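You operate a simulated robot arm through the tools that you are given. There is no shell and no other tool.

You are at the controls of a simulated robot arm. One attempt, no reset.

Task
Seal the test duct's seam with the roller, cap it with the brown end cap and leak-test it on HOLD.
Fine: load the green roller in the sealant tray, cover the whole seam and put it back; the blue selector goes to HOLD; run the blower till the gauge reads GOOD and end with it off; the other end cap stays. Set down upright: green roller. Where these are worked on the way, their far stop is far enough and under half their travel is too little: switch of the green blower. A coat counts when it lies all over at full strength: go over it till it gets no stronger.

Only the result counts: the job must be done as asked and must still hold three seconds after the hand-in. Knocking over, shifting, dropping, spilling or breaking anything else fails it. A push-on lid holds only when it is set on centred and level and pressed home; a screw cap is set on level and turned clockwise until tight.

Robot
A 6-joint arm with a two-finger parallel gripper, fixed in place. Base frame: the origin is on the floor under the middle of its stand, x ahead of it, y to its left, z up; the work surface is at about z = 880. Readings come in mm, degrees, newtons and seconds.
With the tool pointing down near the work surface it reaches from about 580 to 940 mm from the base axis. Its first joint turns from -149.0 to 149.0 degrees. Payload 3.43 kg.
The TCP is the grasp point between the finger pads, 34 mm short of the fingertips. In the tool frame z runs along the fingers and y along their closing line. Largest opening 128 mm; finger width 24, thickness 12; the body of the gripper, 48 by 130 mm, starts 96 mm behind the TCP.
Orientation is that of the tool frame in the base frame, as a unit quaternion [w, x, y, z]. With the fingers straight down and closing along the base's y, the tool's x points along the base's -x, its y along +y and its z along -z.

Tools
- The arm moves only by the tool move_arm. Its argument "rows" is a list of rows, each an object of numbers (a shift or turn left out is 0, a gripper value left out holds the last): "x", "y", "z": the shift along the base's x, y, z in cm; "ax", "ay", "az": the turn, a rotation vector about the base's x, y, z in degrees. In form: [{"x": .., "y": .., "z": .., "ax": .., "ay": .., "az": ..}, ...]. A call has 1 to 20 rows; each row is the pose to reach, as a shift and turn from the pose commanded when the call began. "gripper" is the closure in counts, from 0 (fully open) to 255 (shut), set as the call begins (left out, the last holds). Rows are played at 5 a second. More than 50 mm and 8.6 degrees between two rows, or a gripper value outside its range, and nothing of the call is played. Where a pose cannot be reached the arm comes as near as it can. A force on the tool above 90 N (or 10 N above the force at the start of the call, whichever is more), or a blocked arm, ends the call early, and 0.2 s more pass. Each finger travels about 108 mm/s and halts on what it meets, pressing with about 22 N; the grip force reading is that of the motor and also rises with nothing between the fingers. The clock runs only during rows and for 0.2 s after the last one: add rows that repeat a pose to give the fingers time. The reply holds the time, the measured pose of the TCP, the force on the tool along the base axes, the opening and the grip force, in the units named above and with some noise, with the torque about the TCP (base axes, N m) and any sound that the robot's microphone picked up.
- Cameras (640 x 400 px; columns grow to the right, rows downward): "scene" is fixed at [219.4, 649.6, 1505.6]; the picture's right is [-0.05, -1.00, 0.00], its down [-0.74, 0.04, -0.67] and it looks along [0.67, -0.03, -0.74] (base axes); focal length 214 px, centre (320, 200). "wrist" rides on the gripper at [76, -11, -160] in the tool frame; the picture's right is [0.15, 0.99, 0.00], its down [-0.88, 0.13, -0.46] and it looks along [-0.45, 0.07, 0.89] (tool axes); focal length 234 px, centre (320, 200). There is no depth. A picture from a camera that has moved, and an enlarged one, comes with that camera's place and axes in the base frame and with its lens.
- camera(camera): a new picture of that camera. It takes no simulated time.
- slide_trunk(by): slides the trunk up (or, below 0, down) by that many mm; the arm rides with it, the base frame stays. It gives what a move gives, with no picture.
- enlarge(camera, box): a new picture of the part [left, top, right, bottom] of that camera's present view, enlarged. It takes no simulated time.
- job_done(): hands the job in; it is judged then, once.

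Places have to be worked out from the pictures, the camera data and where the tool is seen. Open the gripper and draw the arm clear of the work before you hand the job in, unless the task says otherwise.

The tools are called after "Emit:" as a command line: name --argument value ..., lists and objects as JSON in quotes. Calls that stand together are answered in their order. move_arm: Moves the arm, as the interface text tells. Its arguments: {"type":"object","properties":{"rows":{"type":"array","items":{"type":"object","properties":{"x":{"type":"number"},"y":{"type":"number"},"z":{"type":"number"},"ax":{"type":"number"},"ay":{"type":"number"},"az":{"type":"number"}}}},"gripper":{"type":"number"}},"required":["rows"]} The other tools are called the same way: slide_trunk (by) moves the trunk up or down; camera (camera) takes a picture; enlarge (camera, box) takes an enlarged picture of a part of a camera's view; job_done () hands the job in.

At the start:

```text
clock: 0.0
tcp_pos: [592.5, 569.8, 1303.6]
ee_rot: [0.001, 0.0, 1.0, 0.0]
ft_force: [0.5, 0.9, -0.6]
torque: [0.03, 0.03, 0.01]
gripper_width: 127.9
gripper_force: 0.0
trunk travel left (down, up): [-675.0, 35.0]
```

scene: 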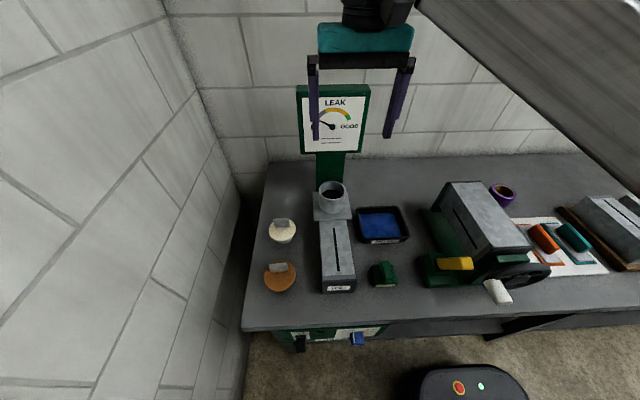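
wrist: 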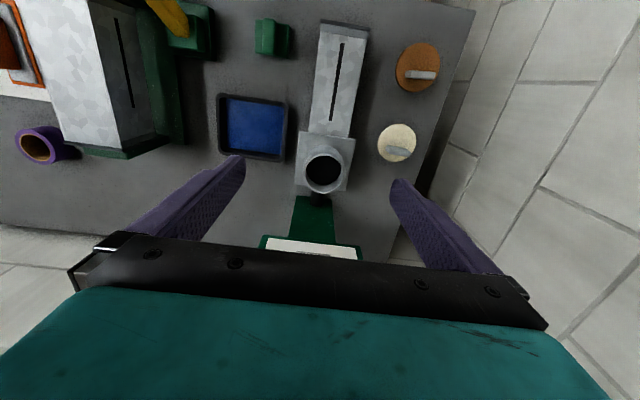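

I start by looking closely at the work area in both cameras before moving anything.

Emit:
enlarge --camera "scene" --box '[240, 160, 420, 300]'

Emit:
enlarge --camera "scene" --box '[240, 280, 440, 400]'

Emit:
enlarge --camera "scene" --box '[280, 70, 420, 170]'

Emit:
enlarge --camera "scene" --box '[400, 160, 640, 320]'

Emit:
enlarge --camera "wrist" --box '[200, 0, 480, 270]'

```text
2.86 times, centred on (330, 230) of scene
camera zoom: at [219.4, 649.6, 1505.6], right [-0.05, -1.0, 0.0], down [-0.74, 0.04, -0.67], along [0.67, -0.03, -0.74], focal length 613 px, centre (291, 114)
```

zoom: 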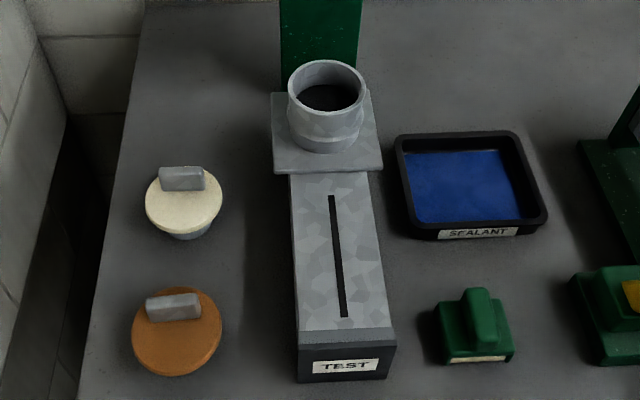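

```text
3.20 times, centred on (340, 340) of scene
camera zoom: at [219.4, 649.6, 1505.6], right [-0.05, -1.0, 0.0], down [-0.74, 0.04, -0.67], along [0.67, -0.03, -0.74], focal length 686 px, centre (256, -248)
```

zoom: 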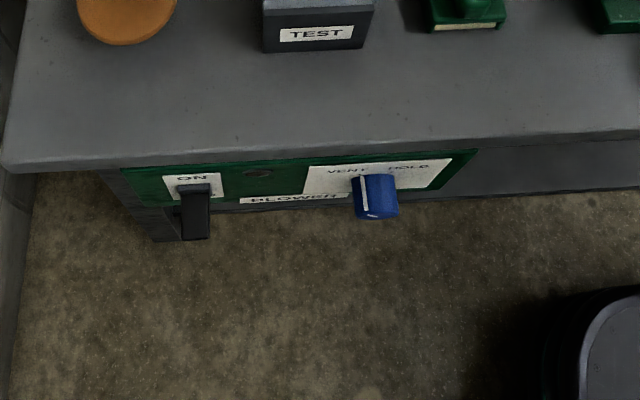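

```text
4.00 times, centred on (350, 120) of scene
camera zoom: at [219.4, 649.6, 1505.6], right [-0.05, -1.0, 0.0], down [-0.74, 0.04, -0.67], along [0.67, -0.03, -0.74], focal length 858 px, centre (200, 520)
```

zoom: 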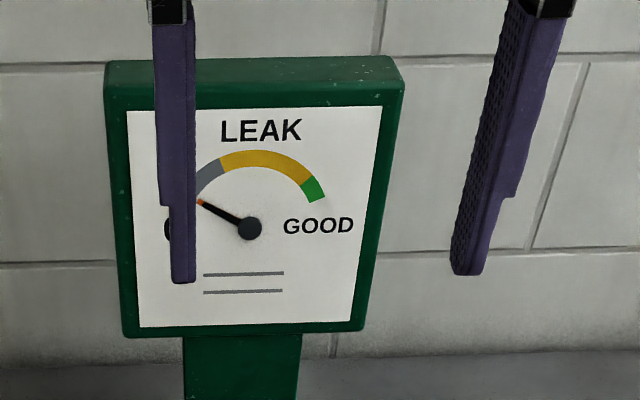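

```text
2.50 times, centred on (520, 240) of scene
camera zoom: at [219.4, 649.6, 1505.6], right [-0.05, -1.0, 0.0], down [-0.74, 0.04, -0.67], along [0.67, -0.03, -0.74], focal length 536 px, centre (-180, 100)
```

zoom: 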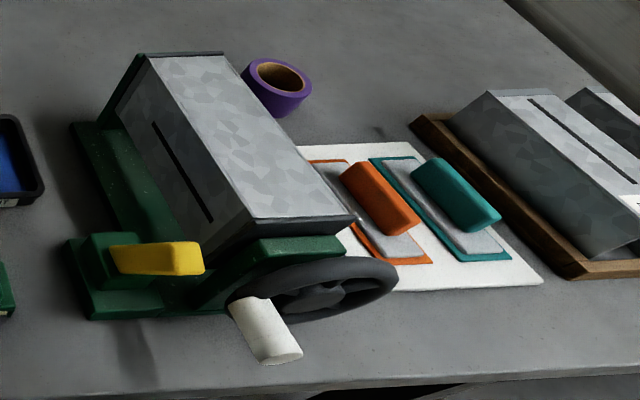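

```text
1.48 times, centred on (340, 135) of wrist
camera zoom: at [517.6, 558.6, 1463.3], right [-0.15, 0.99, 0.0], down [0.88, 0.13, 0.46], along [0.45, 0.07, -0.89], focal length 347 px, centre (290, 296)
```

zoom: 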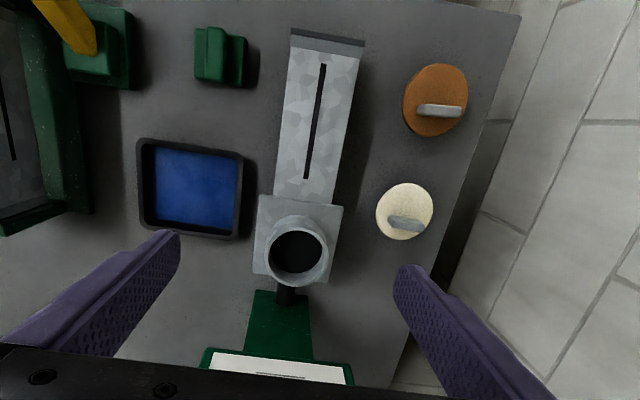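

From the two views I triangulate: roller about (460, 455), seam from about (455, 591) to (585, 592) at z≈968, collar about (660, 592), brown cap about (467, 752), tray about (600, 470). I move over the roller for a closer look.

Emit:
move_arm --rows '[{"x": -2.2, "y": -1.9, "z": -2.0}, {"x": -4.4, "y": -3.8, "z": -4.0}, {"x": -6.6, "y": -5.7, "z": -6.5}, {"x": -8.8, "y": -7.6, "z": -9}, {"x": -11, "y": -9.5, "z": -12}, {"x": -13.2, "y": -11.5, "z": -15}, {"x": -13.2, "y": -11.5, "z": -15}]' --gripper 0

Emit:
camera --camera "wrist"

Emit:
camera --camera "scene"

```text
clock: 1.6
tcp_pos: [460.4, 454.3, 1150.0]
ee_rot: [0.0, 0.0, 1.0, 0.0]
ft_force: [0.1, 0.3, 0.0]
torque: [0.06, -0.02, 0.0]
gripper_width: 127.8
gripper_force: 0.0
trunk travel left (down, up): [-675.0, 35.0]
```

```text
taken
camera wrist: at [384.8, 443.2, 1311.2], right [-0.15, 0.99, 0.0], down [0.88, 0.13, 0.46], along [0.45, 0.07, -0.89], focal length 234 px, centre (320, 200)
```

wrist: 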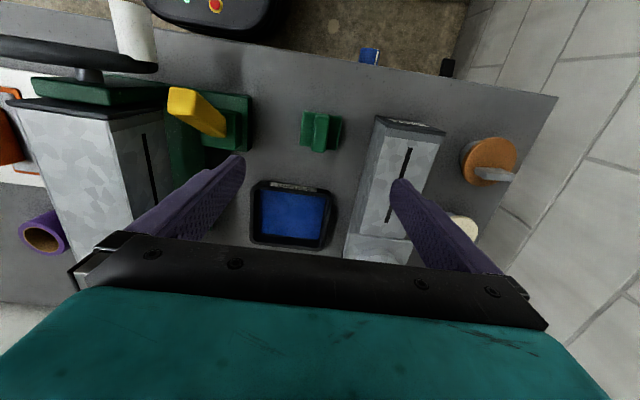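

```text
taken
```

scene: 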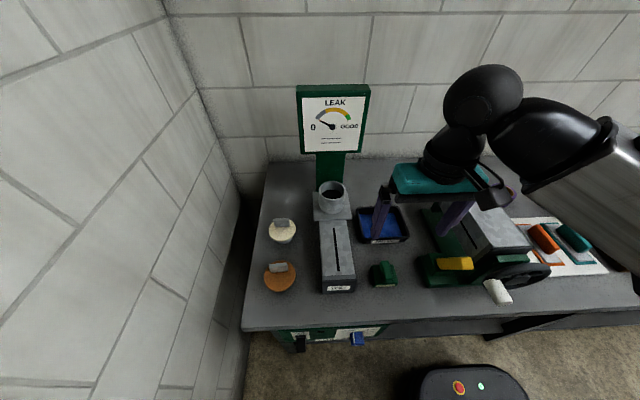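

Emit:
enlarge --camera "wrist" --box '[240, 80, 360, 260]'

Emit:
enlarge --camera "wrist" --box '[330, 40, 530, 260]'

Emit:
enlarge --camera "scene" --box '[350, 240, 420, 300]'

Emit:
enlarge --camera "scene" --box '[260, 180, 360, 300]'

```text
2.22 times, centred on (300, 170) of wrist
camera zoom: at [384.8, 443.2, 1311.2], right [-0.15, 0.99, 0.0], down [0.88, 0.13, 0.46], along [0.45, 0.07, -0.89], focal length 520 px, centre (364, 267)
```

zoom: 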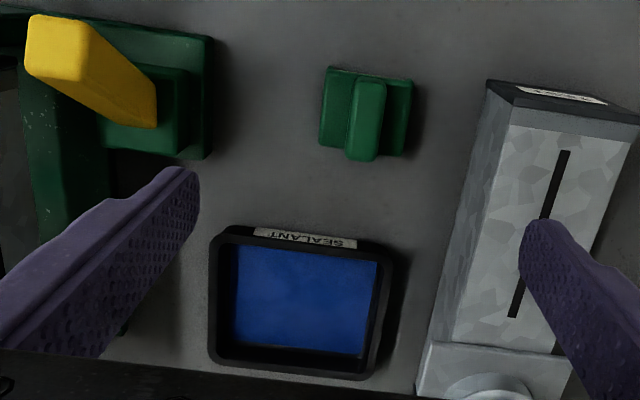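

```text
1.82 times, centred on (430, 150) of wrist
camera zoom: at [384.8, 443.2, 1311.2], right [-0.15, 0.99, 0.0], down [0.88, 0.13, 0.46], along [0.45, 0.07, -0.89], focal length 426 px, centre (120, 291)
```

zoom: 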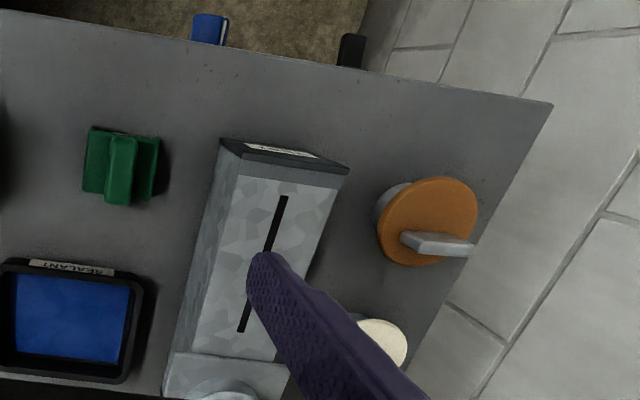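

```text
6.67 times, centred on (385, 270) of scene
camera zoom: at [219.4, 649.6, 1505.6], right [-0.05, -1.0, 0.0], down [-0.74, 0.04, -0.67], along [0.67, -0.03, -0.74], focal length 1430 px, centre (-113, -267)
```

zoom: 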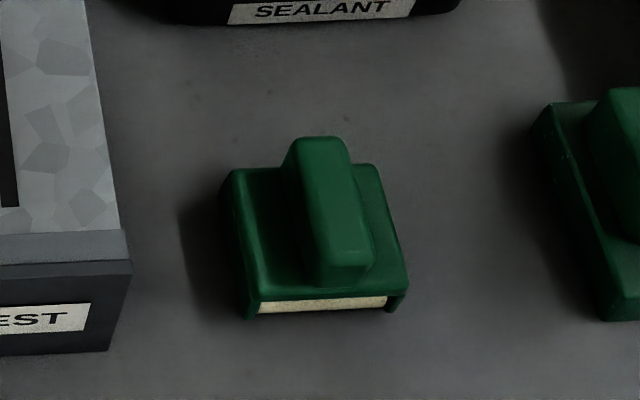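

```text
3.33 times, centred on (310, 240) of scene
camera zoom: at [219.4, 649.6, 1505.6], right [-0.05, -1.0, 0.0], down [-0.74, 0.04, -0.67], along [0.67, -0.03, -0.74], focal length 715 px, centre (353, 67)
```

zoom: 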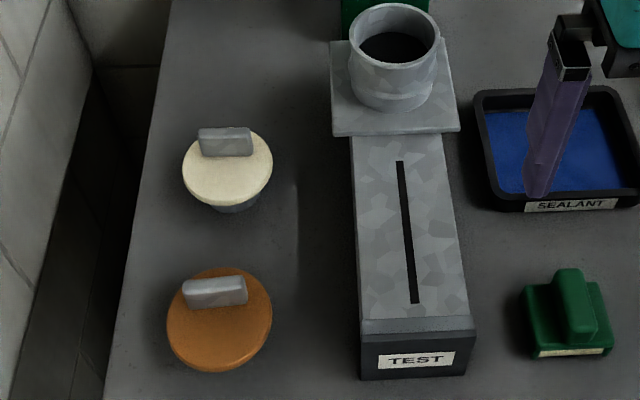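

The roller is a green housing with a handle ridge along x, cream roller below. I go lower over it to measure the handle height and its turn.

Emit:
move_arm --rows '[{"y": 0.05, "z": -4}, {"y": 0.1, "z": -8}, {"y": 0.2, "z": -12}, {"y": 0.2, "z": -15}, {"y": 0.2, "z": -15}]'

Emit:
camera --camera "wrist"

Emit:
enlarge --camera "scene" --box '[340, 210, 440, 300]'

```text
clock: 2.8
tcp_pos: [461.3, 455.5, 1002.1]
ee_rot: [0.0, 0.0, 1.0, 0.001]
ft_force: [-0.4, 0.3, 0.9]
torque: [-0.02, 0.0, 0.04]
gripper_width: 128.1
gripper_force: 0.0
trunk travel left (down, up): [-675.0, 35.0]
```

```text
taken
camera wrist: at [386.2, 444.7, 1161.5], right [-0.15, 0.99, 0.0], down [0.88, 0.13, 0.46], along [0.45, 0.07, -0.89], focal length 234 px, centre (320, 200)
```

wrist: 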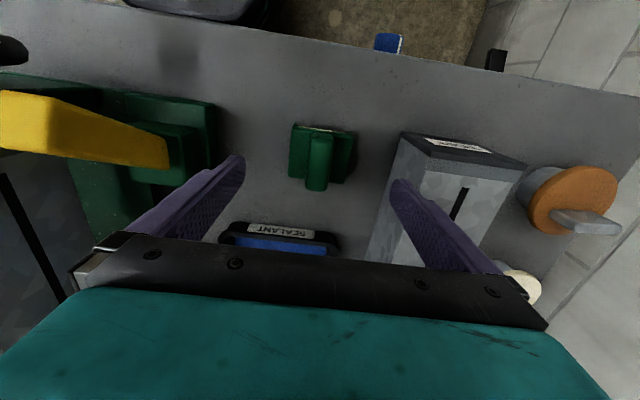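

```text
4.44 times, centred on (390, 255) of scene
camera zoom: at [219.4, 649.6, 1505.6], right [-0.05, -1.0, 0.0], down [-0.74, 0.04, -0.67], along [0.67, -0.03, -0.74], focal length 953 px, centre (9, -44)
```

zoom: 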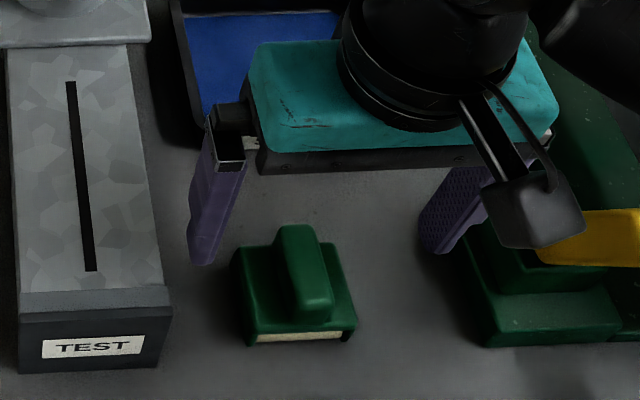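

Emit:
enlarge --camera "wrist" --box '[270, 110, 370, 200]'

```text
4.44 times, centred on (320, 155) of wrist
camera zoom: at [386.2, 444.7, 1161.5], right [-0.15, 0.99, 0.0], down [0.88, 0.13, 0.46], along [0.45, 0.07, -0.89], focal length 1041 px, centre (320, 400)
```

zoom: 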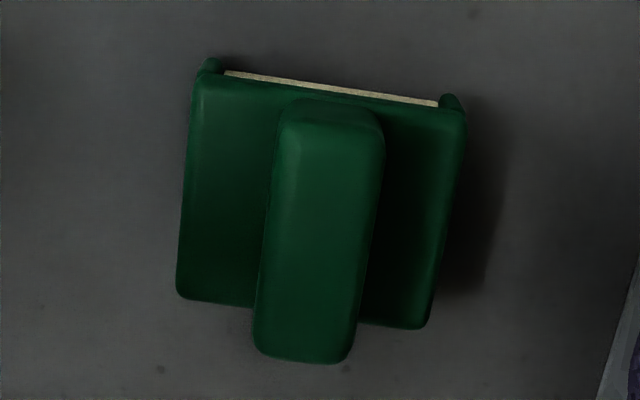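

Handle: y≈455, x 432–487, top about z 938; housing top about z 911. I lower with the fingers straddling the handle to TCP z≈958 and look.

Emit:
move_arm --rows '[{"z": -2}, {"z": -3}, {"z": -4}, {"z": -4.4}, {"z": -4.4}]'

Emit:
enlarge --camera "scene" --box '[340, 210, 440, 300]'

Emit:
enlarge --camera "wrist" --box '[220, 100, 420, 260]'

```text
clock: 4.0
tcp_pos: [461.9, 457.1, 959.9]
ee_rot: [0.0, -0.001, 1.0, 0.001]
ft_force: [0.2, 0.1, 0.0]
torque: [0.0, -0.01, 0.01]
gripper_width: 127.9
gripper_force: 0.0
trunk travel left (down, up): [-675.0, 35.0]
```

```text
4.44 times, centred on (390, 255) of scene
camera zoom: at [219.4, 649.6, 1505.6], right [-0.05, -1.0, 0.0], down [-0.74, 0.04, -0.67], along [0.67, -0.03, -0.74], focal length 953 px, centre (9, -44)
```

zoom: 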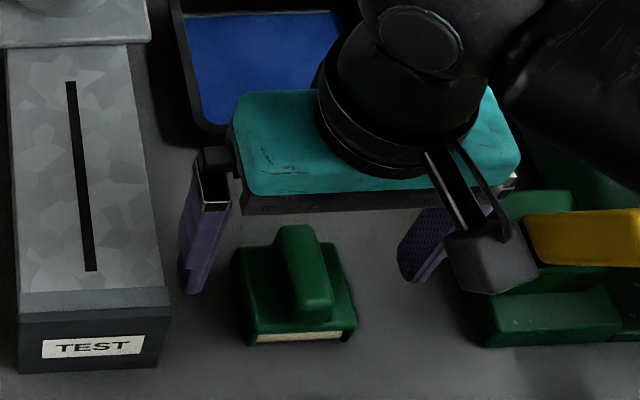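

```text
2.50 times, centred on (320, 180) of wrist
camera zoom: at [386.7, 444.8, 1119.3], right [-0.15, 0.99, 0.0], down [0.88, 0.13, 0.46], along [0.45, 0.07, -0.89], focal length 585 px, centre (320, 250)
```

zoom: 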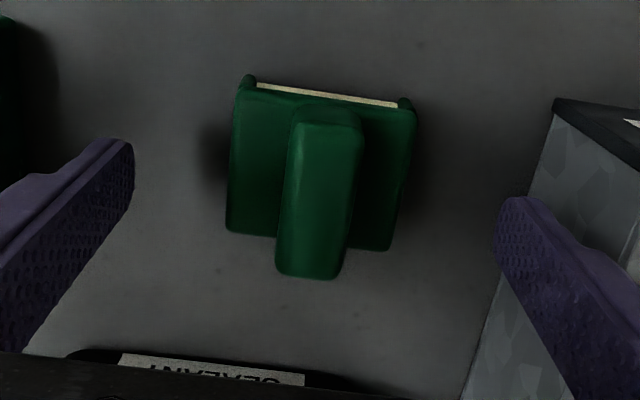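

Clear on both sides. I lower a touch more and close on the handle.

Emit:
move_arm --rows '[{"z": -0.2}, {"z": -0.4}, {"z": -0.4}]'

Emit:
move_arm --rows '[{}, {}, {}, {}, {}, {}]' --gripper 255

Emit:
enlarge --camera "scene" --box '[340, 210, 440, 300]'

Emit:
enlarge --camera "wrist" --box '[220, 100, 420, 260]'

```text
clock: 4.8
tcp_pos: [461.3, 456.0, 956.4]
ee_rot: [0.0, -0.001, 1.0, -0.001]
ft_force: [0.3, 1.4, -0.2]
torque: [0.03, 0.03, -0.02]
gripper_width: 127.7
gripper_force: 0.0
trunk travel left (down, up): [-675.0, 35.0]
```

```text
clock: 6.2
tcp_pos: [462.1, 456.3, 955.1]
ee_rot: [0.0, 0.001, 1.0, 0.0]
ft_force: [-0.5, 0.0, -0.1]
torque: [0.0, 0.01, 0.02]
gripper_width: 23.2
gripper_force: 22.0
trunk travel left (down, up): [-675.0, 35.0]
```

```text
4.44 times, centred on (390, 255) of scene
camera zoom: at [219.4, 649.6, 1505.6], right [-0.05, -1.0, 0.0], down [-0.74, 0.04, -0.67], along [0.67, -0.03, -0.74], focal length 953 px, centre (9, -44)
```

zoom: 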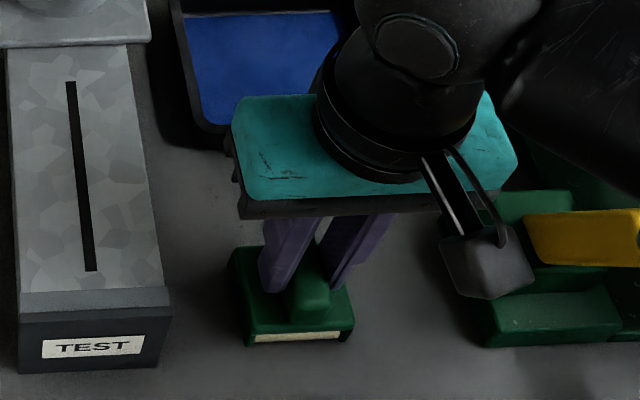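

```text
2.50 times, centred on (320, 180) of wrist
camera zoom: at [386.3, 445.1, 1115.4], right [-0.15, 0.99, 0.0], down [0.88, 0.13, 0.46], along [0.45, 0.07, -0.89], focal length 585 px, centre (320, 250)
```

zoom: 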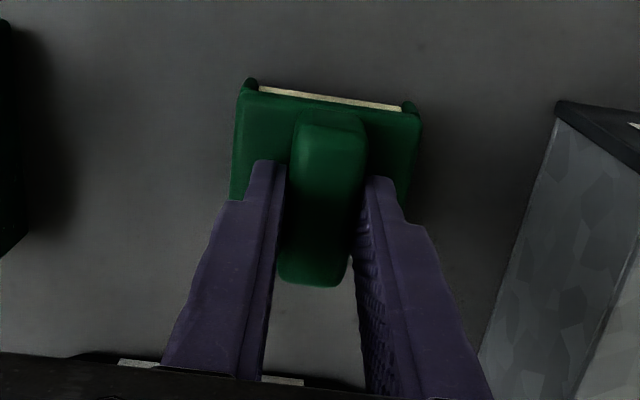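

Gripped (23 mm, 22 N) with the roller at rest at TCP (462, 456.3, 955.3) — I note that as its home. Now I lift it straight up and check it hangs level.

Emit:
move_arm --rows '[{"z": 1}, {"z": 3}, {"z": 6}, {"z": 9}, {"z": 9}]'

Emit:
camera --camera "wrist"

Emit:
enlarge --camera "scene" --box '[310, 170, 450, 300]'

```text
clock: 7.4
tcp_pos: [462.3, 455.1, 1045.5]
ee_rot: [0.0, 0.0, 1.0, 0.0]
ft_force: [-0.3, 0.2, -0.3]
torque: [-0.02, 0.02, 0.0]
gripper_width: 23.5
gripper_force: 22.3
trunk travel left (down, up): [-675.0, 35.0]
```

```text
taken
camera wrist: at [386.9, 443.3, 1205.5], right [-0.15, 0.99, 0.0], down [0.88, 0.13, 0.46], along [0.45, 0.07, -0.89], focal length 234 px, centre (320, 200)
```

wrist: 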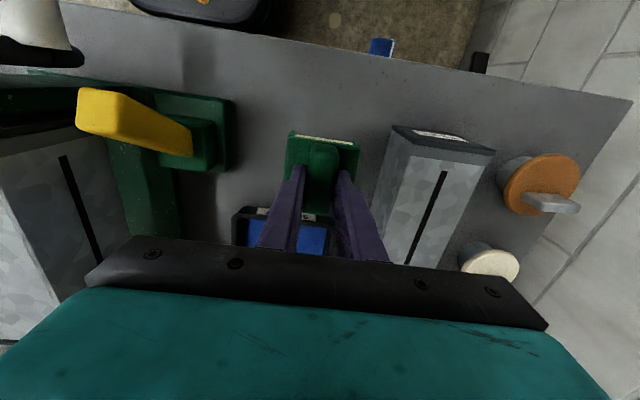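

```text
3.08 times, centred on (380, 235) of scene
camera zoom: at [219.4, 649.6, 1505.6], right [-0.05, -1.0, 0.0], down [-0.74, 0.04, -0.67], along [0.67, -0.03, -0.74], focal length 660 px, centre (135, 92)
```

zoom: 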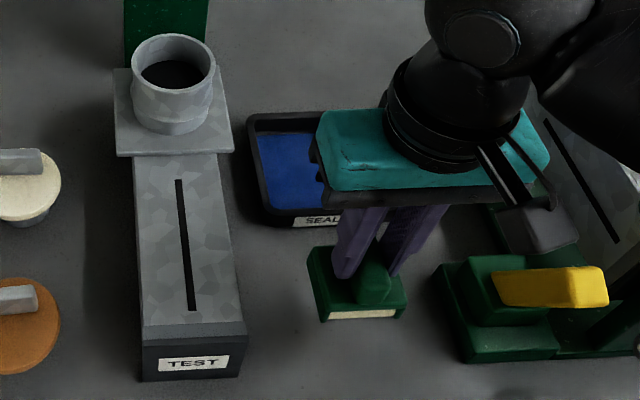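

Held level. I carry it over the tray centre (about 648, 421) at the same height.

Emit:
move_arm --rows '[{"x": 3.7, "y": -0.7}, {"x": 7.4, "y": -1.4}, {"x": 11.1, "y": -2.1}, {"x": 14.8, "y": -2.8}, {"x": 18.4, "y": -3.4}, {"x": 18.4, "y": -3.4}]'

Emit:
camera --camera "wrist"

Emit:
enlarge --camera "scene" --box '[330, 160, 450, 260]'

```text
clock: 8.8
tcp_pos: [646.1, 423.7, 1043.5]
ee_rot: [0.0, -0.001, 1.0, -0.001]
ft_force: [-0.1, -0.4, -0.6]
torque: [0.02, -0.01, -0.03]
gripper_width: 23.6
gripper_force: 22.1
trunk travel left (down, up): [-675.0, 35.0]
```

```text
taken
camera wrist: at [569.9, 411.5, 1203.2], right [-0.15, 0.99, 0.0], down [0.88, 0.13, 0.46], along [0.45, 0.07, -0.89], focal length 234 px, centre (320, 200)
```

wrist: 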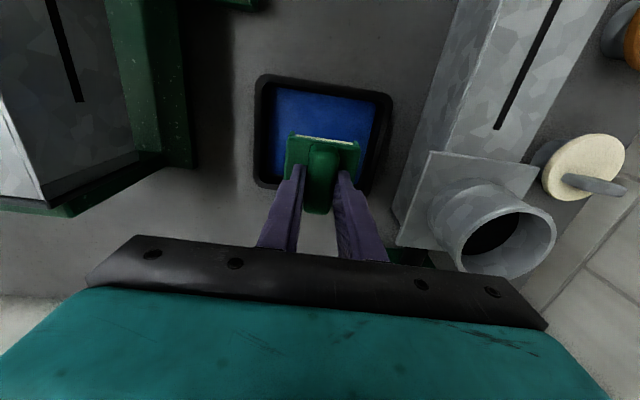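

```text
4.00 times, centred on (390, 210) of scene
camera zoom: at [219.4, 649.6, 1505.6], right [-0.05, -1.0, 0.0], down [-0.74, 0.04, -0.67], along [0.67, -0.03, -0.74], focal length 858 px, centre (40, 160)
```

zoom: 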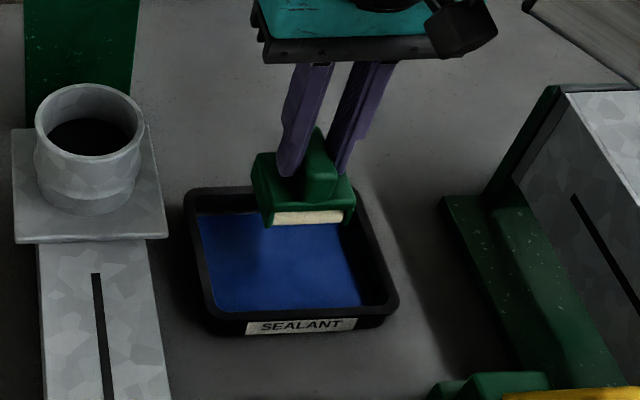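

The tray interior spans roughly x 583–700, y 362–488, and the roller is above its middle. I lower it stepwise into the tray.

Emit:
move_arm --rows '[{"z": -2}, {"z": -4}, {"z": -6}, {"z": -7}, {"z": -7}]'

Emit:
enlarge --camera "scene" --box '[330, 160, 450, 260]'

```text
clock: 10.0
tcp_pos: [644.6, 422.8, 975.2]
ee_rot: [-0.001, -0.001, 1.0, 0.0]
ft_force: [0.1, -0.3, -1.5]
torque: [0.03, 0.01, 0.0]
gripper_width: 23.3
gripper_force: 21.9
trunk travel left (down, up): [-675.0, 35.0]
```

```text
4.00 times, centred on (390, 210) of scene
camera zoom: at [219.4, 649.6, 1505.6], right [-0.05, -1.0, 0.0], down [-0.74, 0.04, -0.67], along [0.67, -0.03, -0.74], focal length 858 px, centre (40, 160)
```

zoom: 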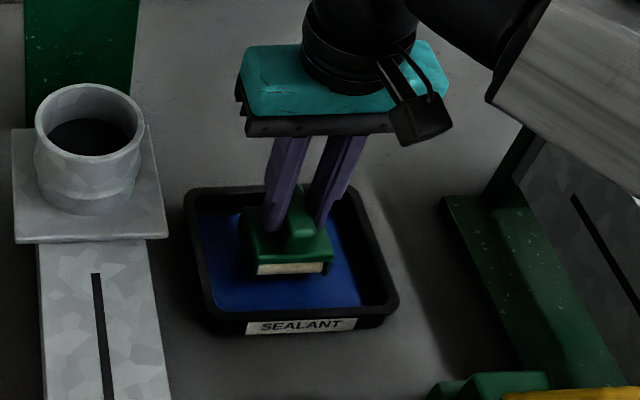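

Still hovering. I lower in 2.5 mm steps until I feel contact.

Emit:
move_arm --rows '[{"z": -0.25}, {"z": -0.5}, {"z": -0.75}, {"z": -0.75}]'

Emit:
move_arm --rows '[{"z": -0.2}, {"z": -0.4}, {"z": -0.4}]'

```text
clock: 11.0
tcp_pos: [645.0, 423.0, 968.5]
ee_rot: [0.0, 0.0, 1.0, 0.0]
ft_force: [-0.1, 0.2, -0.9]
torque: [0.02, -0.01, 0.03]
gripper_width: 23.5
gripper_force: 22.3
trunk travel left (down, up): [-675.0, 35.0]
```

```text
clock: 11.8
tcp_pos: [644.3, 422.5, 964.1]
ee_rot: [0.001, 0.0, 1.0, 0.001]
ft_force: [1.0, 0.3, 5.0]
torque: [-0.02, 0.07, -0.02]
gripper_width: 23.4
gripper_force: 22.1
trunk travel left (down, up): [-675.0, 35.0]
```

Contact at 5 N (TCP z 964). I roll it back and forth in the sealant within the tray.

Emit:
move_arm --rows '[{"x": 0.8}, {"x": 1.6}, {"x": 2.0}, {"x": 1.2}, {"x": 0.4}, {"x": -0.4}, {"x": -1.2}, {"x": -2.0}, {"x": -2.4}, {"x": -1.6}, {"x": -0.8}, {"x": 0}, {"x": 0.8}, {"x": 1.6}, {"x": 2.0}, {"x": 1.0}, {"x": 0}, {"x": -1.0}, {"x": -2.0}, {"x": -2.4}]'

Emit:
enlarge --camera "scene" --box '[330, 160, 450, 260]'

```text
clock: 16.0
tcp_pos: [620.0, 422.3, 963.8]
ee_rot: [0.001, 0.0, 1.0, 0.0]
ft_force: [4.2, 0.5, 11.5]
torque: [-0.04, -0.19, 0.01]
gripper_width: 23.6
gripper_force: 22.1
trunk travel left (down, up): [-675.0, 35.0]
```

```text
4.00 times, centred on (390, 210) of scene
camera zoom: at [219.4, 649.6, 1505.6], right [-0.05, -1.0, 0.0], down [-0.74, 0.04, -0.67], along [0.67, -0.03, -0.74], focal length 858 px, centre (40, 160)
```

zoom: 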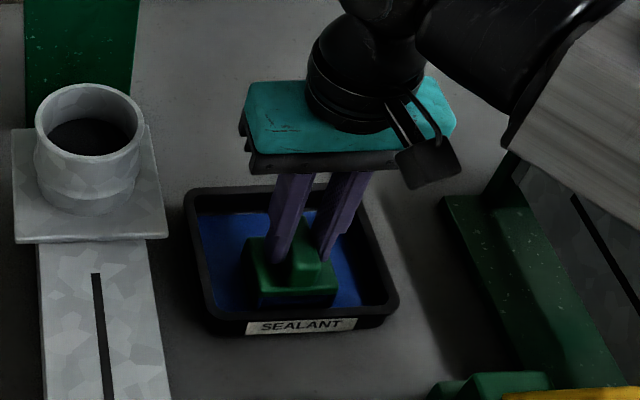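

The roller's front strip now looks blue. I lift it out (first back to the tray middle) and inspect.

Emit:
move_arm --rows '[{"x": 0.8}, {"x": 1.8}, {"x": 2.4, "z": 0.5}, {"x": 2.4, "z": 2}, {"x": 2.4, "z": 5}, {"x": 2.4, "z": 8}, {"x": 2.4, "z": 11}, {"x": 2.4, "z": 11}]'

Emit:
enlarge --camera "scene" --box '[330, 160, 450, 260]'

Emit:
enlarge --camera "wrist" --box '[240, 60, 640, 280]'

```text
clock: 17.8
tcp_pos: [644.9, 423.3, 1075.5]
ee_rot: [0.0, 0.0, 1.0, 0.0]
ft_force: [0.4, -0.1, -1.5]
torque: [0.01, -0.01, 0.02]
gripper_width: 23.6
gripper_force: 22.0
trunk travel left (down, up): [-675.0, 35.0]
```

```text
4.00 times, centred on (390, 210) of scene
camera zoom: at [219.4, 649.6, 1505.6], right [-0.05, -1.0, 0.0], down [-0.74, 0.04, -0.67], along [0.67, -0.03, -0.74], focal length 858 px, centre (40, 160)
```

zoom: 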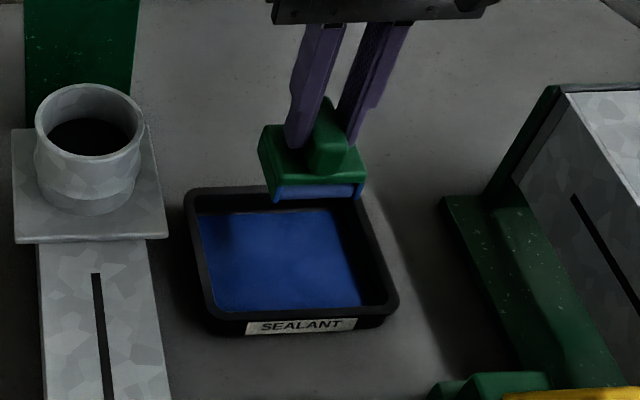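

```text
1.60 times, centred on (440, 170) of wrist
camera zoom: at [569.5, 412.6, 1235.4], right [-0.15, 0.99, 0.0], down [0.88, 0.13, 0.46], along [0.45, 0.07, -0.89], focal length 375 px, centre (128, 248)
```

zoom: 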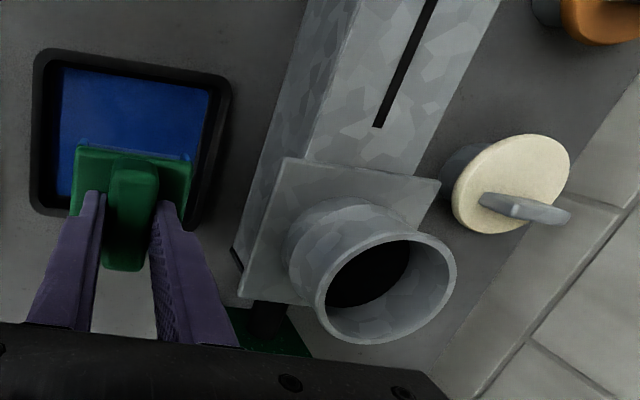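

The roller is loaded blue. I now carry it via −x, then +y, to above the seam's middle (520, 591) with the roller bottom about 30 mm above the duct.

Emit:
move_arm --rows '[{"x": -4}, {"x": -8}, {"x": -12.5}, {"x": -12.5, "y": 4.2}, {"x": -12.5, "y": 8.4}, {"x": -12.5, "y": 12.6}, {"x": -12.5, "y": 16.8}, {"x": -12.5, "y": 16.8}]'

Emit:
camera --camera "wrist"

Emit:
enlarge --camera "scene" --box '[270, 160, 390, 300]'

```text
clock: 19.6
tcp_pos: [519.7, 590.7, 1073.9]
ee_rot: [0.0, 0.0, 1.0, -0.001]
ft_force: [-0.1, 0.1, -0.9]
torque: [0.03, -0.01, 0.01]
gripper_width: 23.5
gripper_force: 22.5
trunk travel left (down, up): [-675.0, 35.0]
```

```text
taken
camera wrist: at [443.7, 579.1, 1232.9], right [-0.15, 0.99, 0.0], down [0.88, 0.13, 0.46], along [0.45, 0.07, -0.89], focal length 234 px, centre (320, 200)
```

wrist: 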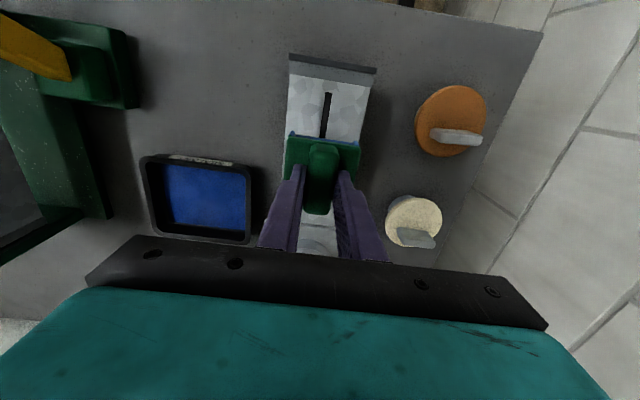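

```text
2.86 times, centred on (330, 230) of scene
camera zoom: at [219.4, 649.6, 1505.6], right [-0.05, -1.0, 0.0], down [-0.74, 0.04, -0.67], along [0.67, -0.03, -0.74], focal length 613 px, centre (291, 114)
```

zoom: 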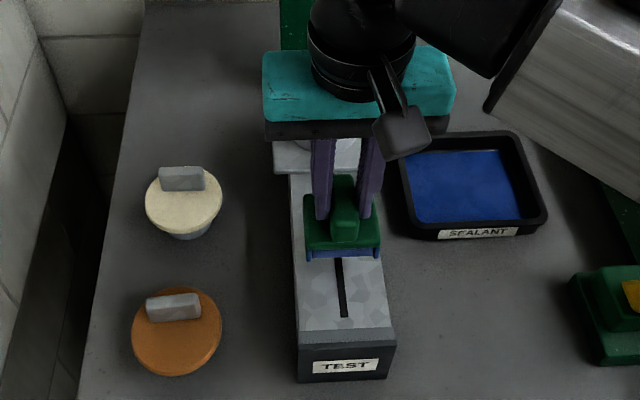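

Aligned with the seam (y≈591; duct spans 550–633). I lower toward contact, expected near TCP z≈1043.

Emit:
move_arm --rows '[{"z": -1}, {"z": -2}, {"z": -2.4}, {"z": -2.4}]'

Emit:
move_arm --rows '[{"z": -0.2}, {"z": -0.4}, {"z": -0.4}]'

```text
clock: 20.6
tcp_pos: [518.7, 590.6, 1049.6]
ee_rot: [0.0, 0.0, 1.0, 0.001]
ft_force: [-1.2, -0.5, -1.1]
torque: [-0.01, -0.02, 0.03]
gripper_width: 23.6
gripper_force: 22.1
trunk travel left (down, up): [-675.0, 35.0]
```

```text
clock: 21.4
tcp_pos: [521.2, 591.3, 1045.2]
ee_rot: [0.0, 0.0, 1.0, 0.0]
ft_force: [-0.1, -0.1, -1.6]
torque: [0.02, 0.0, 0.01]
gripper_width: 23.4
gripper_force: 22.3
trunk travel left (down, up): [-675.0, 35.0]
```

No contact yet; I go down in 1.5 mm steps.

Emit:
move_arm --rows '[{"z": -0.15}, {"z": -0.3}, {"z": -0.3}]'

Emit:
move_arm --rows '[{"z": -0.15}, {"z": -0.3}, {"z": -0.3}]'

```text
clock: 22.2
tcp_pos: [519.9, 589.8, 1042.6]
ee_rot: [0.0, 0.0, 1.0, 0.0]
ft_force: [-0.3, -0.4, -0.9]
torque: [0.01, -0.01, 0.01]
gripper_width: 23.6
gripper_force: 22.4
trunk travel left (down, up): [-675.0, 35.0]
```

```text
clock: 23.0
tcp_pos: [519.3, 591.2, 1039.7]
ee_rot: [0.0, 0.001, 1.0, 0.0]
ft_force: [0.5, 0.1, 1.3]
torque: [0.05, -0.04, 0.0]
gripper_width: 23.5
gripper_force: 22.4
trunk travel left (down, up): [-675.0, 35.0]
```

Contact begins at about z 1039.7. I press ~1 mm more and roll toward the near end of the seam.

Emit:
move_arm --rows '[{"z": -0.12}, {"z": -0.12}]'

Emit:
move_arm --rows '[{"x": -0.8}, {"x": -1.6}, {"x": -2.4}, {"x": -3.2}, {"x": -4.0}, {"x": -4.8}, {"x": -5.6}, {"x": -6.4}, {"x": -7.0}, {"x": -7.0}]'

Emit:
enlarge --camera "scene" --box '[270, 180, 390, 300]'

Emit:
enlarge --camera "wrist" --box '[220, 60, 420, 280]'

```text
clock: 23.6
tcp_pos: [519.7, 590.3, 1039.9]
ee_rot: [0.001, 0.0, 1.0, 0.001]
ft_force: [2.7, 3.4, 17.2]
torque: [0.05, 0.04, -0.01]
gripper_width: 23.3
gripper_force: 21.7
trunk travel left (down, up): [-675.0, 35.0]
```

```text
clock: 25.8
tcp_pos: [447.5, 589.4, 1038.5]
ee_rot: [0.001, 0.001, 1.0, 0.0]
ft_force: [4.7, -0.2, 15.4]
torque: [-0.03, -0.19, -0.04]
gripper_width: 23.3
gripper_force: 22.2
trunk travel left (down, up): [-675.0, 35.0]
```

```text
3.33 times, centred on (330, 240) of scene
camera zoom: at [219.4, 649.6, 1505.6], right [-0.05, -1.0, 0.0], down [-0.74, 0.04, -0.67], along [0.67, -0.03, -0.74], focal length 715 px, centre (287, 67)
```

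zoom: 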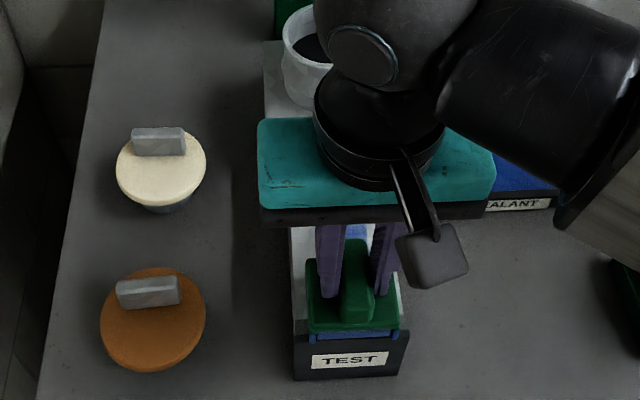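

```text
1.82 times, centred on (320, 170) of wrist
camera zoom: at [374.3, 578.8, 1199.1], right [-0.15, 0.99, 0.0], down [0.88, 0.13, 0.46], along [0.45, 0.07, -0.89], focal length 426 px, centre (320, 254)
```

zoom: 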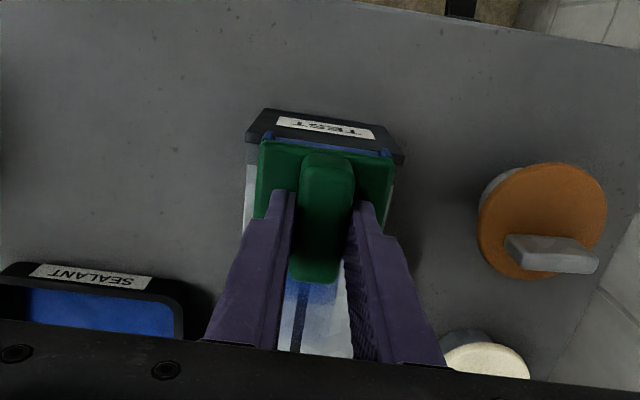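

The seam takes on a blue coat. I roll along to the far end (roller front staying short of the collar plate at x≈616).

Emit:
move_arm --rows '[{"x": 0.8}, {"x": 1.6}, {"x": 2.4}, {"x": 3.2}, {"x": 4.0}, {"x": 4.8}, {"x": 5.6}, {"x": 6.4}, {"x": 7.2}, {"x": 8.0}, {"x": 8.8}, {"x": 9.6}, {"x": 10.4}, {"x": 11.2}, {"x": 12.0}, {"x": 12.8}, {"x": 13.4}, {"x": 13.8}, {"x": 13.8}]'

Emit:
enlarge --camera "scene" --box '[270, 180, 390, 300]'

Emit:
enlarge --camera "wrist" --box '[220, 20, 420, 280]'

```text
clock: 29.8
tcp_pos: [586.8, 591.4, 1039.1]
ee_rot: [0.0, 0.0, 1.0, 0.0]
ft_force: [-4.7, 0.4, 10.9]
torque: [-0.03, 0.13, 0.02]
gripper_width: 23.4
gripper_force: 22.0
trunk travel left (down, up): [-675.0, 35.0]
```

```text
3.33 times, centred on (330, 240) of scene
camera zoom: at [219.4, 649.6, 1505.6], right [-0.05, -1.0, 0.0], down [-0.74, 0.04, -0.67], along [0.67, -0.03, -0.74], focal length 715 px, centre (287, 67)
```

zoom: 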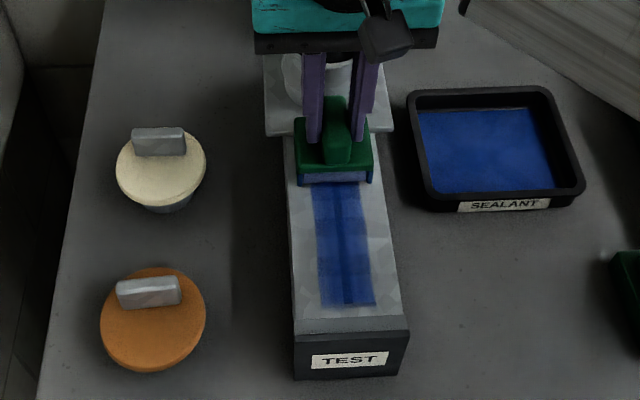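

```text
1.54 times, centred on (320, 150) of wrist
camera zoom: at [511.4, 579.9, 1198.8], right [-0.15, 0.99, 0.0], down [0.88, 0.13, 0.46], along [0.45, 0.07, -0.89], focal length 360 px, centre (320, 277)
```

zoom: 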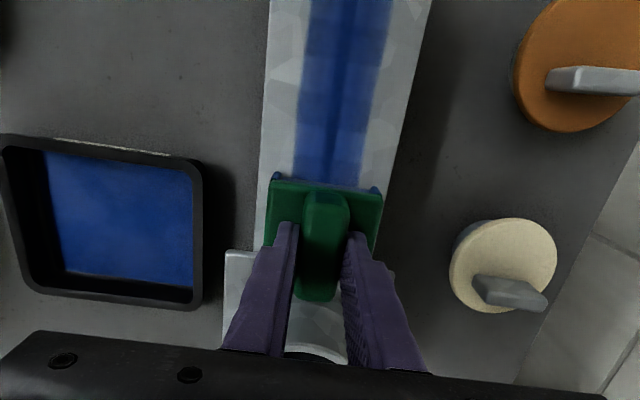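

Coat is on but still translucent in places. I go over it again, extending a little further at both ends.

Emit:
move_arm --rows '[{"x": 0.15}, {"x": -0.7}, {"x": -1.5}, {"x": -2.3}, {"x": -3.1}, {"x": -3.9}, {"x": -4.7}, {"x": -5.5}, {"x": -6.3}, {"x": -7.1}, {"x": -7.9}, {"x": -8.7}, {"x": -9.5}, {"x": -10.3}, {"x": -11.1}, {"x": -11.9}, {"x": -12.7}, {"x": -13.5}, {"x": -14.3}, {"x": -14.6}]'

Emit:
move_arm --rows '[{"x": 0}, {"x": 0.8}, {"x": 1.6}, {"x": 2.4}, {"x": 3.2}, {"x": 4.0}, {"x": 4.8}, {"x": 5.6}, {"x": 6.4}, {"x": 7.2}, {"x": 8.0}, {"x": 8.8}, {"x": 9.6}, {"x": 10.4}, {"x": 11.2}, {"x": 12.0}, {"x": 12.8}, {"x": 13.6}, {"x": 14.4}, {"x": 14.7}]'

Emit:
enlarge --camera "scene" --box '[300, 200, 370, 300]'

Emit:
enlarge --camera "wrist" --box '[220, 20, 420, 280]'

```text
clock: 34.0
tcp_pos: [442.0, 591.1, 1038.8]
ee_rot: [0.001, 0.0, 1.0, 0.0]
ft_force: [2.2, -0.4, 6.7]
torque: [-0.05, -0.18, 0.0]
gripper_width: 23.4
gripper_force: 22.0
trunk travel left (down, up): [-675.0, 35.0]
```

```text
clock: 38.2
tcp_pos: [588.6, 590.3, 1038.7]
ee_rot: [0.0, 0.0, 1.0, 0.0]
ft_force: [-0.9, 0.3, -0.1]
torque: [0.03, -0.01, -0.03]
gripper_width: 23.5
gripper_force: 21.9
trunk travel left (down, up): [-675.0, 35.0]
```

```text
4.00 times, centred on (335, 250) of scene
camera zoom: at [219.4, 649.6, 1505.6], right [-0.05, -1.0, 0.0], down [-0.74, 0.04, -0.67], along [0.67, -0.03, -0.74], focal length 858 px, centre (260, 0)
```

zoom: 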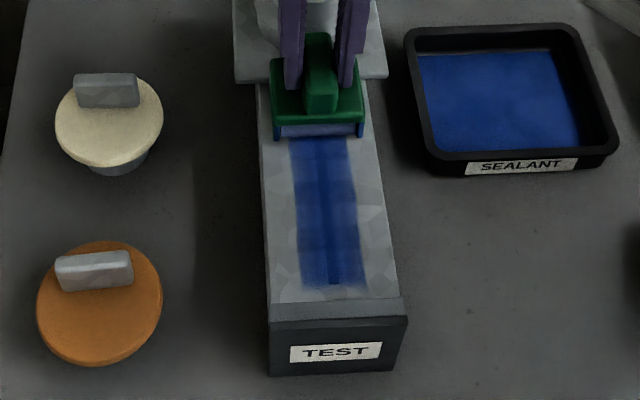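

```text
1.54 times, centred on (320, 150) of wrist
camera zoom: at [513.5, 579.4, 1198.7], right [-0.15, 0.99, 0.0], down [0.88, 0.13, 0.46], along [0.45, 0.07, -0.89], focal length 360 px, centre (320, 277)
```

zoom: 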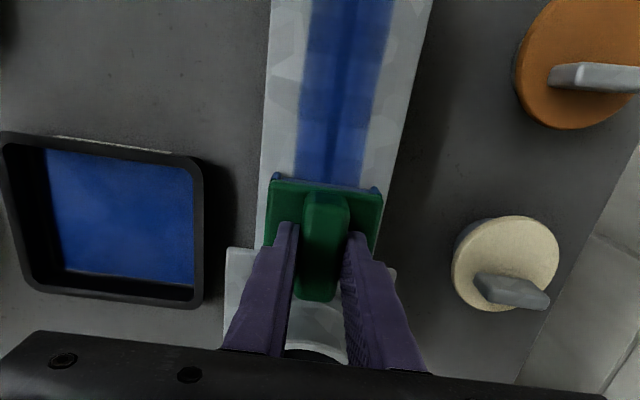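

The force has faded (the roller eased slightly in the grip), so I press ~1.2 mm further and make more passes, then compare the coat.

Emit:
move_arm --rows '[{"z": -0.06}, {"z": -0.12}]'

Emit:
enlarge --camera "scene" --box '[310, 205, 360, 285]'

```text
clock: 38.8
tcp_pos: [588.6, 590.5, 1038.9]
ee_rot: [0.001, 0.0, 1.0, 0.001]
ft_force: [0.4, 1.6, 7.6]
torque: [-0.04, 0.08, -0.02]
gripper_width: 23.6
gripper_force: 22.1
trunk travel left (down, up): [-675.0, 35.0]
```

```text
5.00 times, centred on (335, 245) of scene
camera zoom: at [219.4, 649.6, 1505.6], right [-0.05, -1.0, 0.0], down [-0.74, 0.04, -0.67], along [0.67, -0.03, -0.74], focal length 1072 px, centre (245, -25)
```

zoom: 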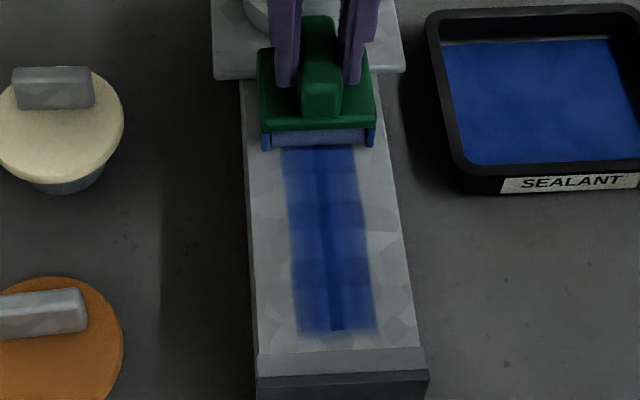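

Emit:
move_arm --rows '[{"x": 0}, {"x": -0.8}, {"x": -1.6}, {"x": -2.4}, {"x": -3.2}, {"x": -4.0}, {"x": -4.8}, {"x": -5.6}, {"x": -6.4}, {"x": -7.2}, {"x": -8.0}, {"x": -8.8}, {"x": -9.6}, {"x": -10.4}, {"x": -11.2}, {"x": -12.0}, {"x": -12.8}, {"x": -13.6}, {"x": -14.4}, {"x": -14.9}]'

Emit:
move_arm --rows '[{"x": 0}, {"x": 0.8}, {"x": 1.6}, {"x": 2.4}, {"x": 3.2}, {"x": 4.0}, {"x": 4.8}, {"x": 5.6}, {"x": 6.4}, {"x": 7.2}, {"x": 8.0}, {"x": 8.8}, {"x": 9.6}, {"x": 10.4}, {"x": 11.2}, {"x": 12.0}, {"x": 12.8}, {"x": 13.6}, {"x": 14.4}, {"x": 14.9}]'

Emit:
enlarge --camera "scene" --box '[310, 205, 360, 285]'

Emit:
enlarge --camera "wrist" --box '[220, 20, 420, 280]'

```text
clock: 43.0
tcp_pos: [439.2, 590.0, 1038.3]
ee_rot: [0.001, 0.0, 1.0, 0.001]
ft_force: [5.6, -0.1, 17.5]
torque: [-0.01, -0.37, 0.02]
gripper_width: 23.2
gripper_force: 21.9
trunk travel left (down, up): [-675.0, 35.0]
```

```text
clock: 47.2
tcp_pos: [588.6, 590.3, 1038.5]
ee_rot: [0.001, 0.0, 1.0, 0.0]
ft_force: [-3.0, -0.1, 8.4]
torque: [-0.02, 0.03, 0.01]
gripper_width: 23.3
gripper_force: 22.1
trunk travel left (down, up): [-675.0, 35.0]
```

```text
5.00 times, centred on (335, 245) of scene
camera zoom: at [219.4, 649.6, 1505.6], right [-0.05, -1.0, 0.0], down [-0.74, 0.04, -0.67], along [0.67, -0.03, -0.74], focal length 1072 px, centre (245, -25)
```

zoom: 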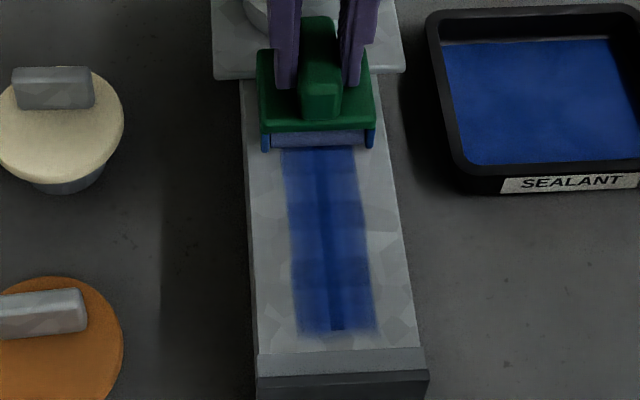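

```text
1.54 times, centred on (320, 150) of wrist
camera zoom: at [512.7, 579.6, 1197.8], right [-0.15, 0.99, 0.0], down [0.88, 0.13, 0.46], along [0.45, 0.07, -0.89], focal length 360 px, centre (320, 277)
```

zoom: 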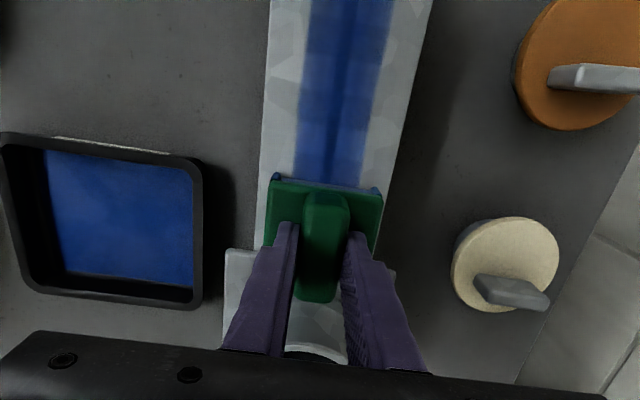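

The coat hardly changes now; I lift the roller clear and take it toward the tray to inspect the whole seam, then reload once to be sure.

Emit:
move_arm --rows '[{"z": 1}, {"z": 3.5}, {"z": 3.5, "x": -3, "y": -3}, {"z": 3.5, "x": -3, "y": -7}, {"z": 3.5, "x": -3, "y": -11}, {"z": 3.5, "x": 0, "y": -14.5}, {"z": 3.5, "x": 3, "y": -16.8}, {"z": 3.5, "x": 5.7, "y": -16.8}, {"z": 3.5, "x": 5.7, "y": -16.8}]'

Emit:
enlarge --camera "scene" --box '[310, 205, 360, 285]'

Emit:
camera --camera "wrist"

```text
clock: 49.2
tcp_pos: [645.7, 422.0, 1070.3]
ee_rot: [0.0, 0.0, 1.0, 0.001]
ft_force: [-0.1, 0.6, -0.5]
torque: [0.02, 0.03, 0.0]
gripper_width: 23.5
gripper_force: 22.2
trunk travel left (down, up): [-675.0, 35.0]
```

```text
5.00 times, centred on (335, 245) of scene
camera zoom: at [219.4, 649.6, 1505.6], right [-0.05, -1.0, 0.0], down [-0.74, 0.04, -0.67], along [0.67, -0.03, -0.74], focal length 1072 px, centre (245, -25)
```

zoom: 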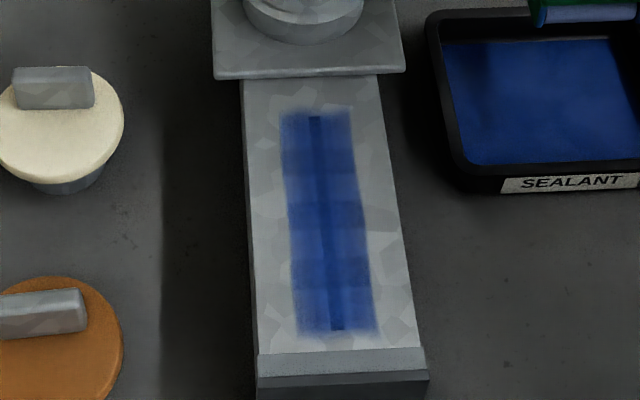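

```text
taken
camera wrist: at [571.5, 411.7, 1231.0], right [-0.15, 0.99, 0.0], down [0.88, 0.13, 0.46], along [0.45, 0.07, -0.89], focal length 234 px, centre (320, 200)
```

wrist: 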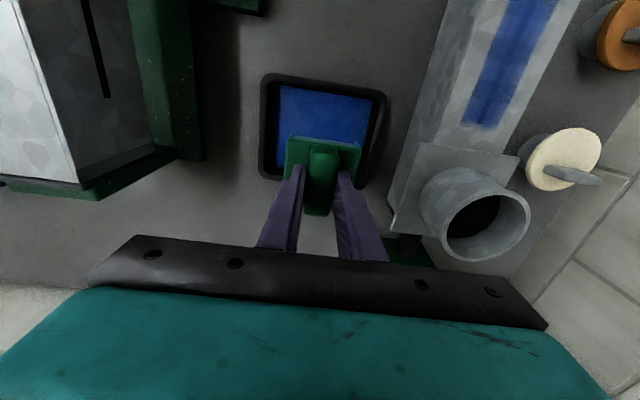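

The coat covers the full seam fairly evenly. I reload the roller in the tray for another pair of passes to confirm it gets no stronger.

Emit:
move_arm --rows '[{"z": -3}, {"z": -6}, {"z": -9}, {"z": -10}, {"z": -10.3}, {"z": -10.5}]'

Emit:
move_arm --rows '[{"z": -0.1}, {"z": -0.2}, {"z": -0.2}]'

```text
clock: 50.6
tcp_pos: [646.8, 422.8, 967.2]
ee_rot: [0.0, 0.0, 1.0, 0.0]
ft_force: [-0.5, 0.0, -1.6]
torque: [0.03, 0.0, 0.03]
gripper_width: 23.4
gripper_force: 22.5
trunk travel left (down, up): [-675.0, 35.0]
```

```text
clock: 51.4
tcp_pos: [646.8, 423.4, 964.8]
ee_rot: [0.0, 0.0, 1.0, 0.0]
ft_force: [-0.2, 0.8, -1.4]
torque: [0.01, 0.0, -0.04]
gripper_width: 23.3
gripper_force: 22.2
trunk travel left (down, up): [-675.0, 35.0]
```

Emit:
move_arm --rows '[{"z": -0.1}, {"z": -0.2}, {"z": -0.2}]'

```text
clock: 52.2
tcp_pos: [645.2, 423.5, 962.8]
ee_rot: [0.0, -0.001, 1.0, 0.0]
ft_force: [-0.8, -0.1, -1.7]
torque: [0.02, -0.02, -0.01]
gripper_width: 23.4
gripper_force: 21.8
trunk travel left (down, up): [-675.0, 35.0]
```

Emit:
move_arm --rows '[{"z": -0.1}, {"z": -0.2}, {"z": -0.2}]'

```text
clock: 53.0
tcp_pos: [645.8, 422.9, 961.3]
ee_rot: [0.0, 0.0, 1.0, 0.0]
ft_force: [-1.0, -0.9, 3.1]
torque: [-0.03, -0.05, 0.0]
gripper_width: 23.4
gripper_force: 21.8
trunk travel left (down, up): [-675.0, 35.0]
```

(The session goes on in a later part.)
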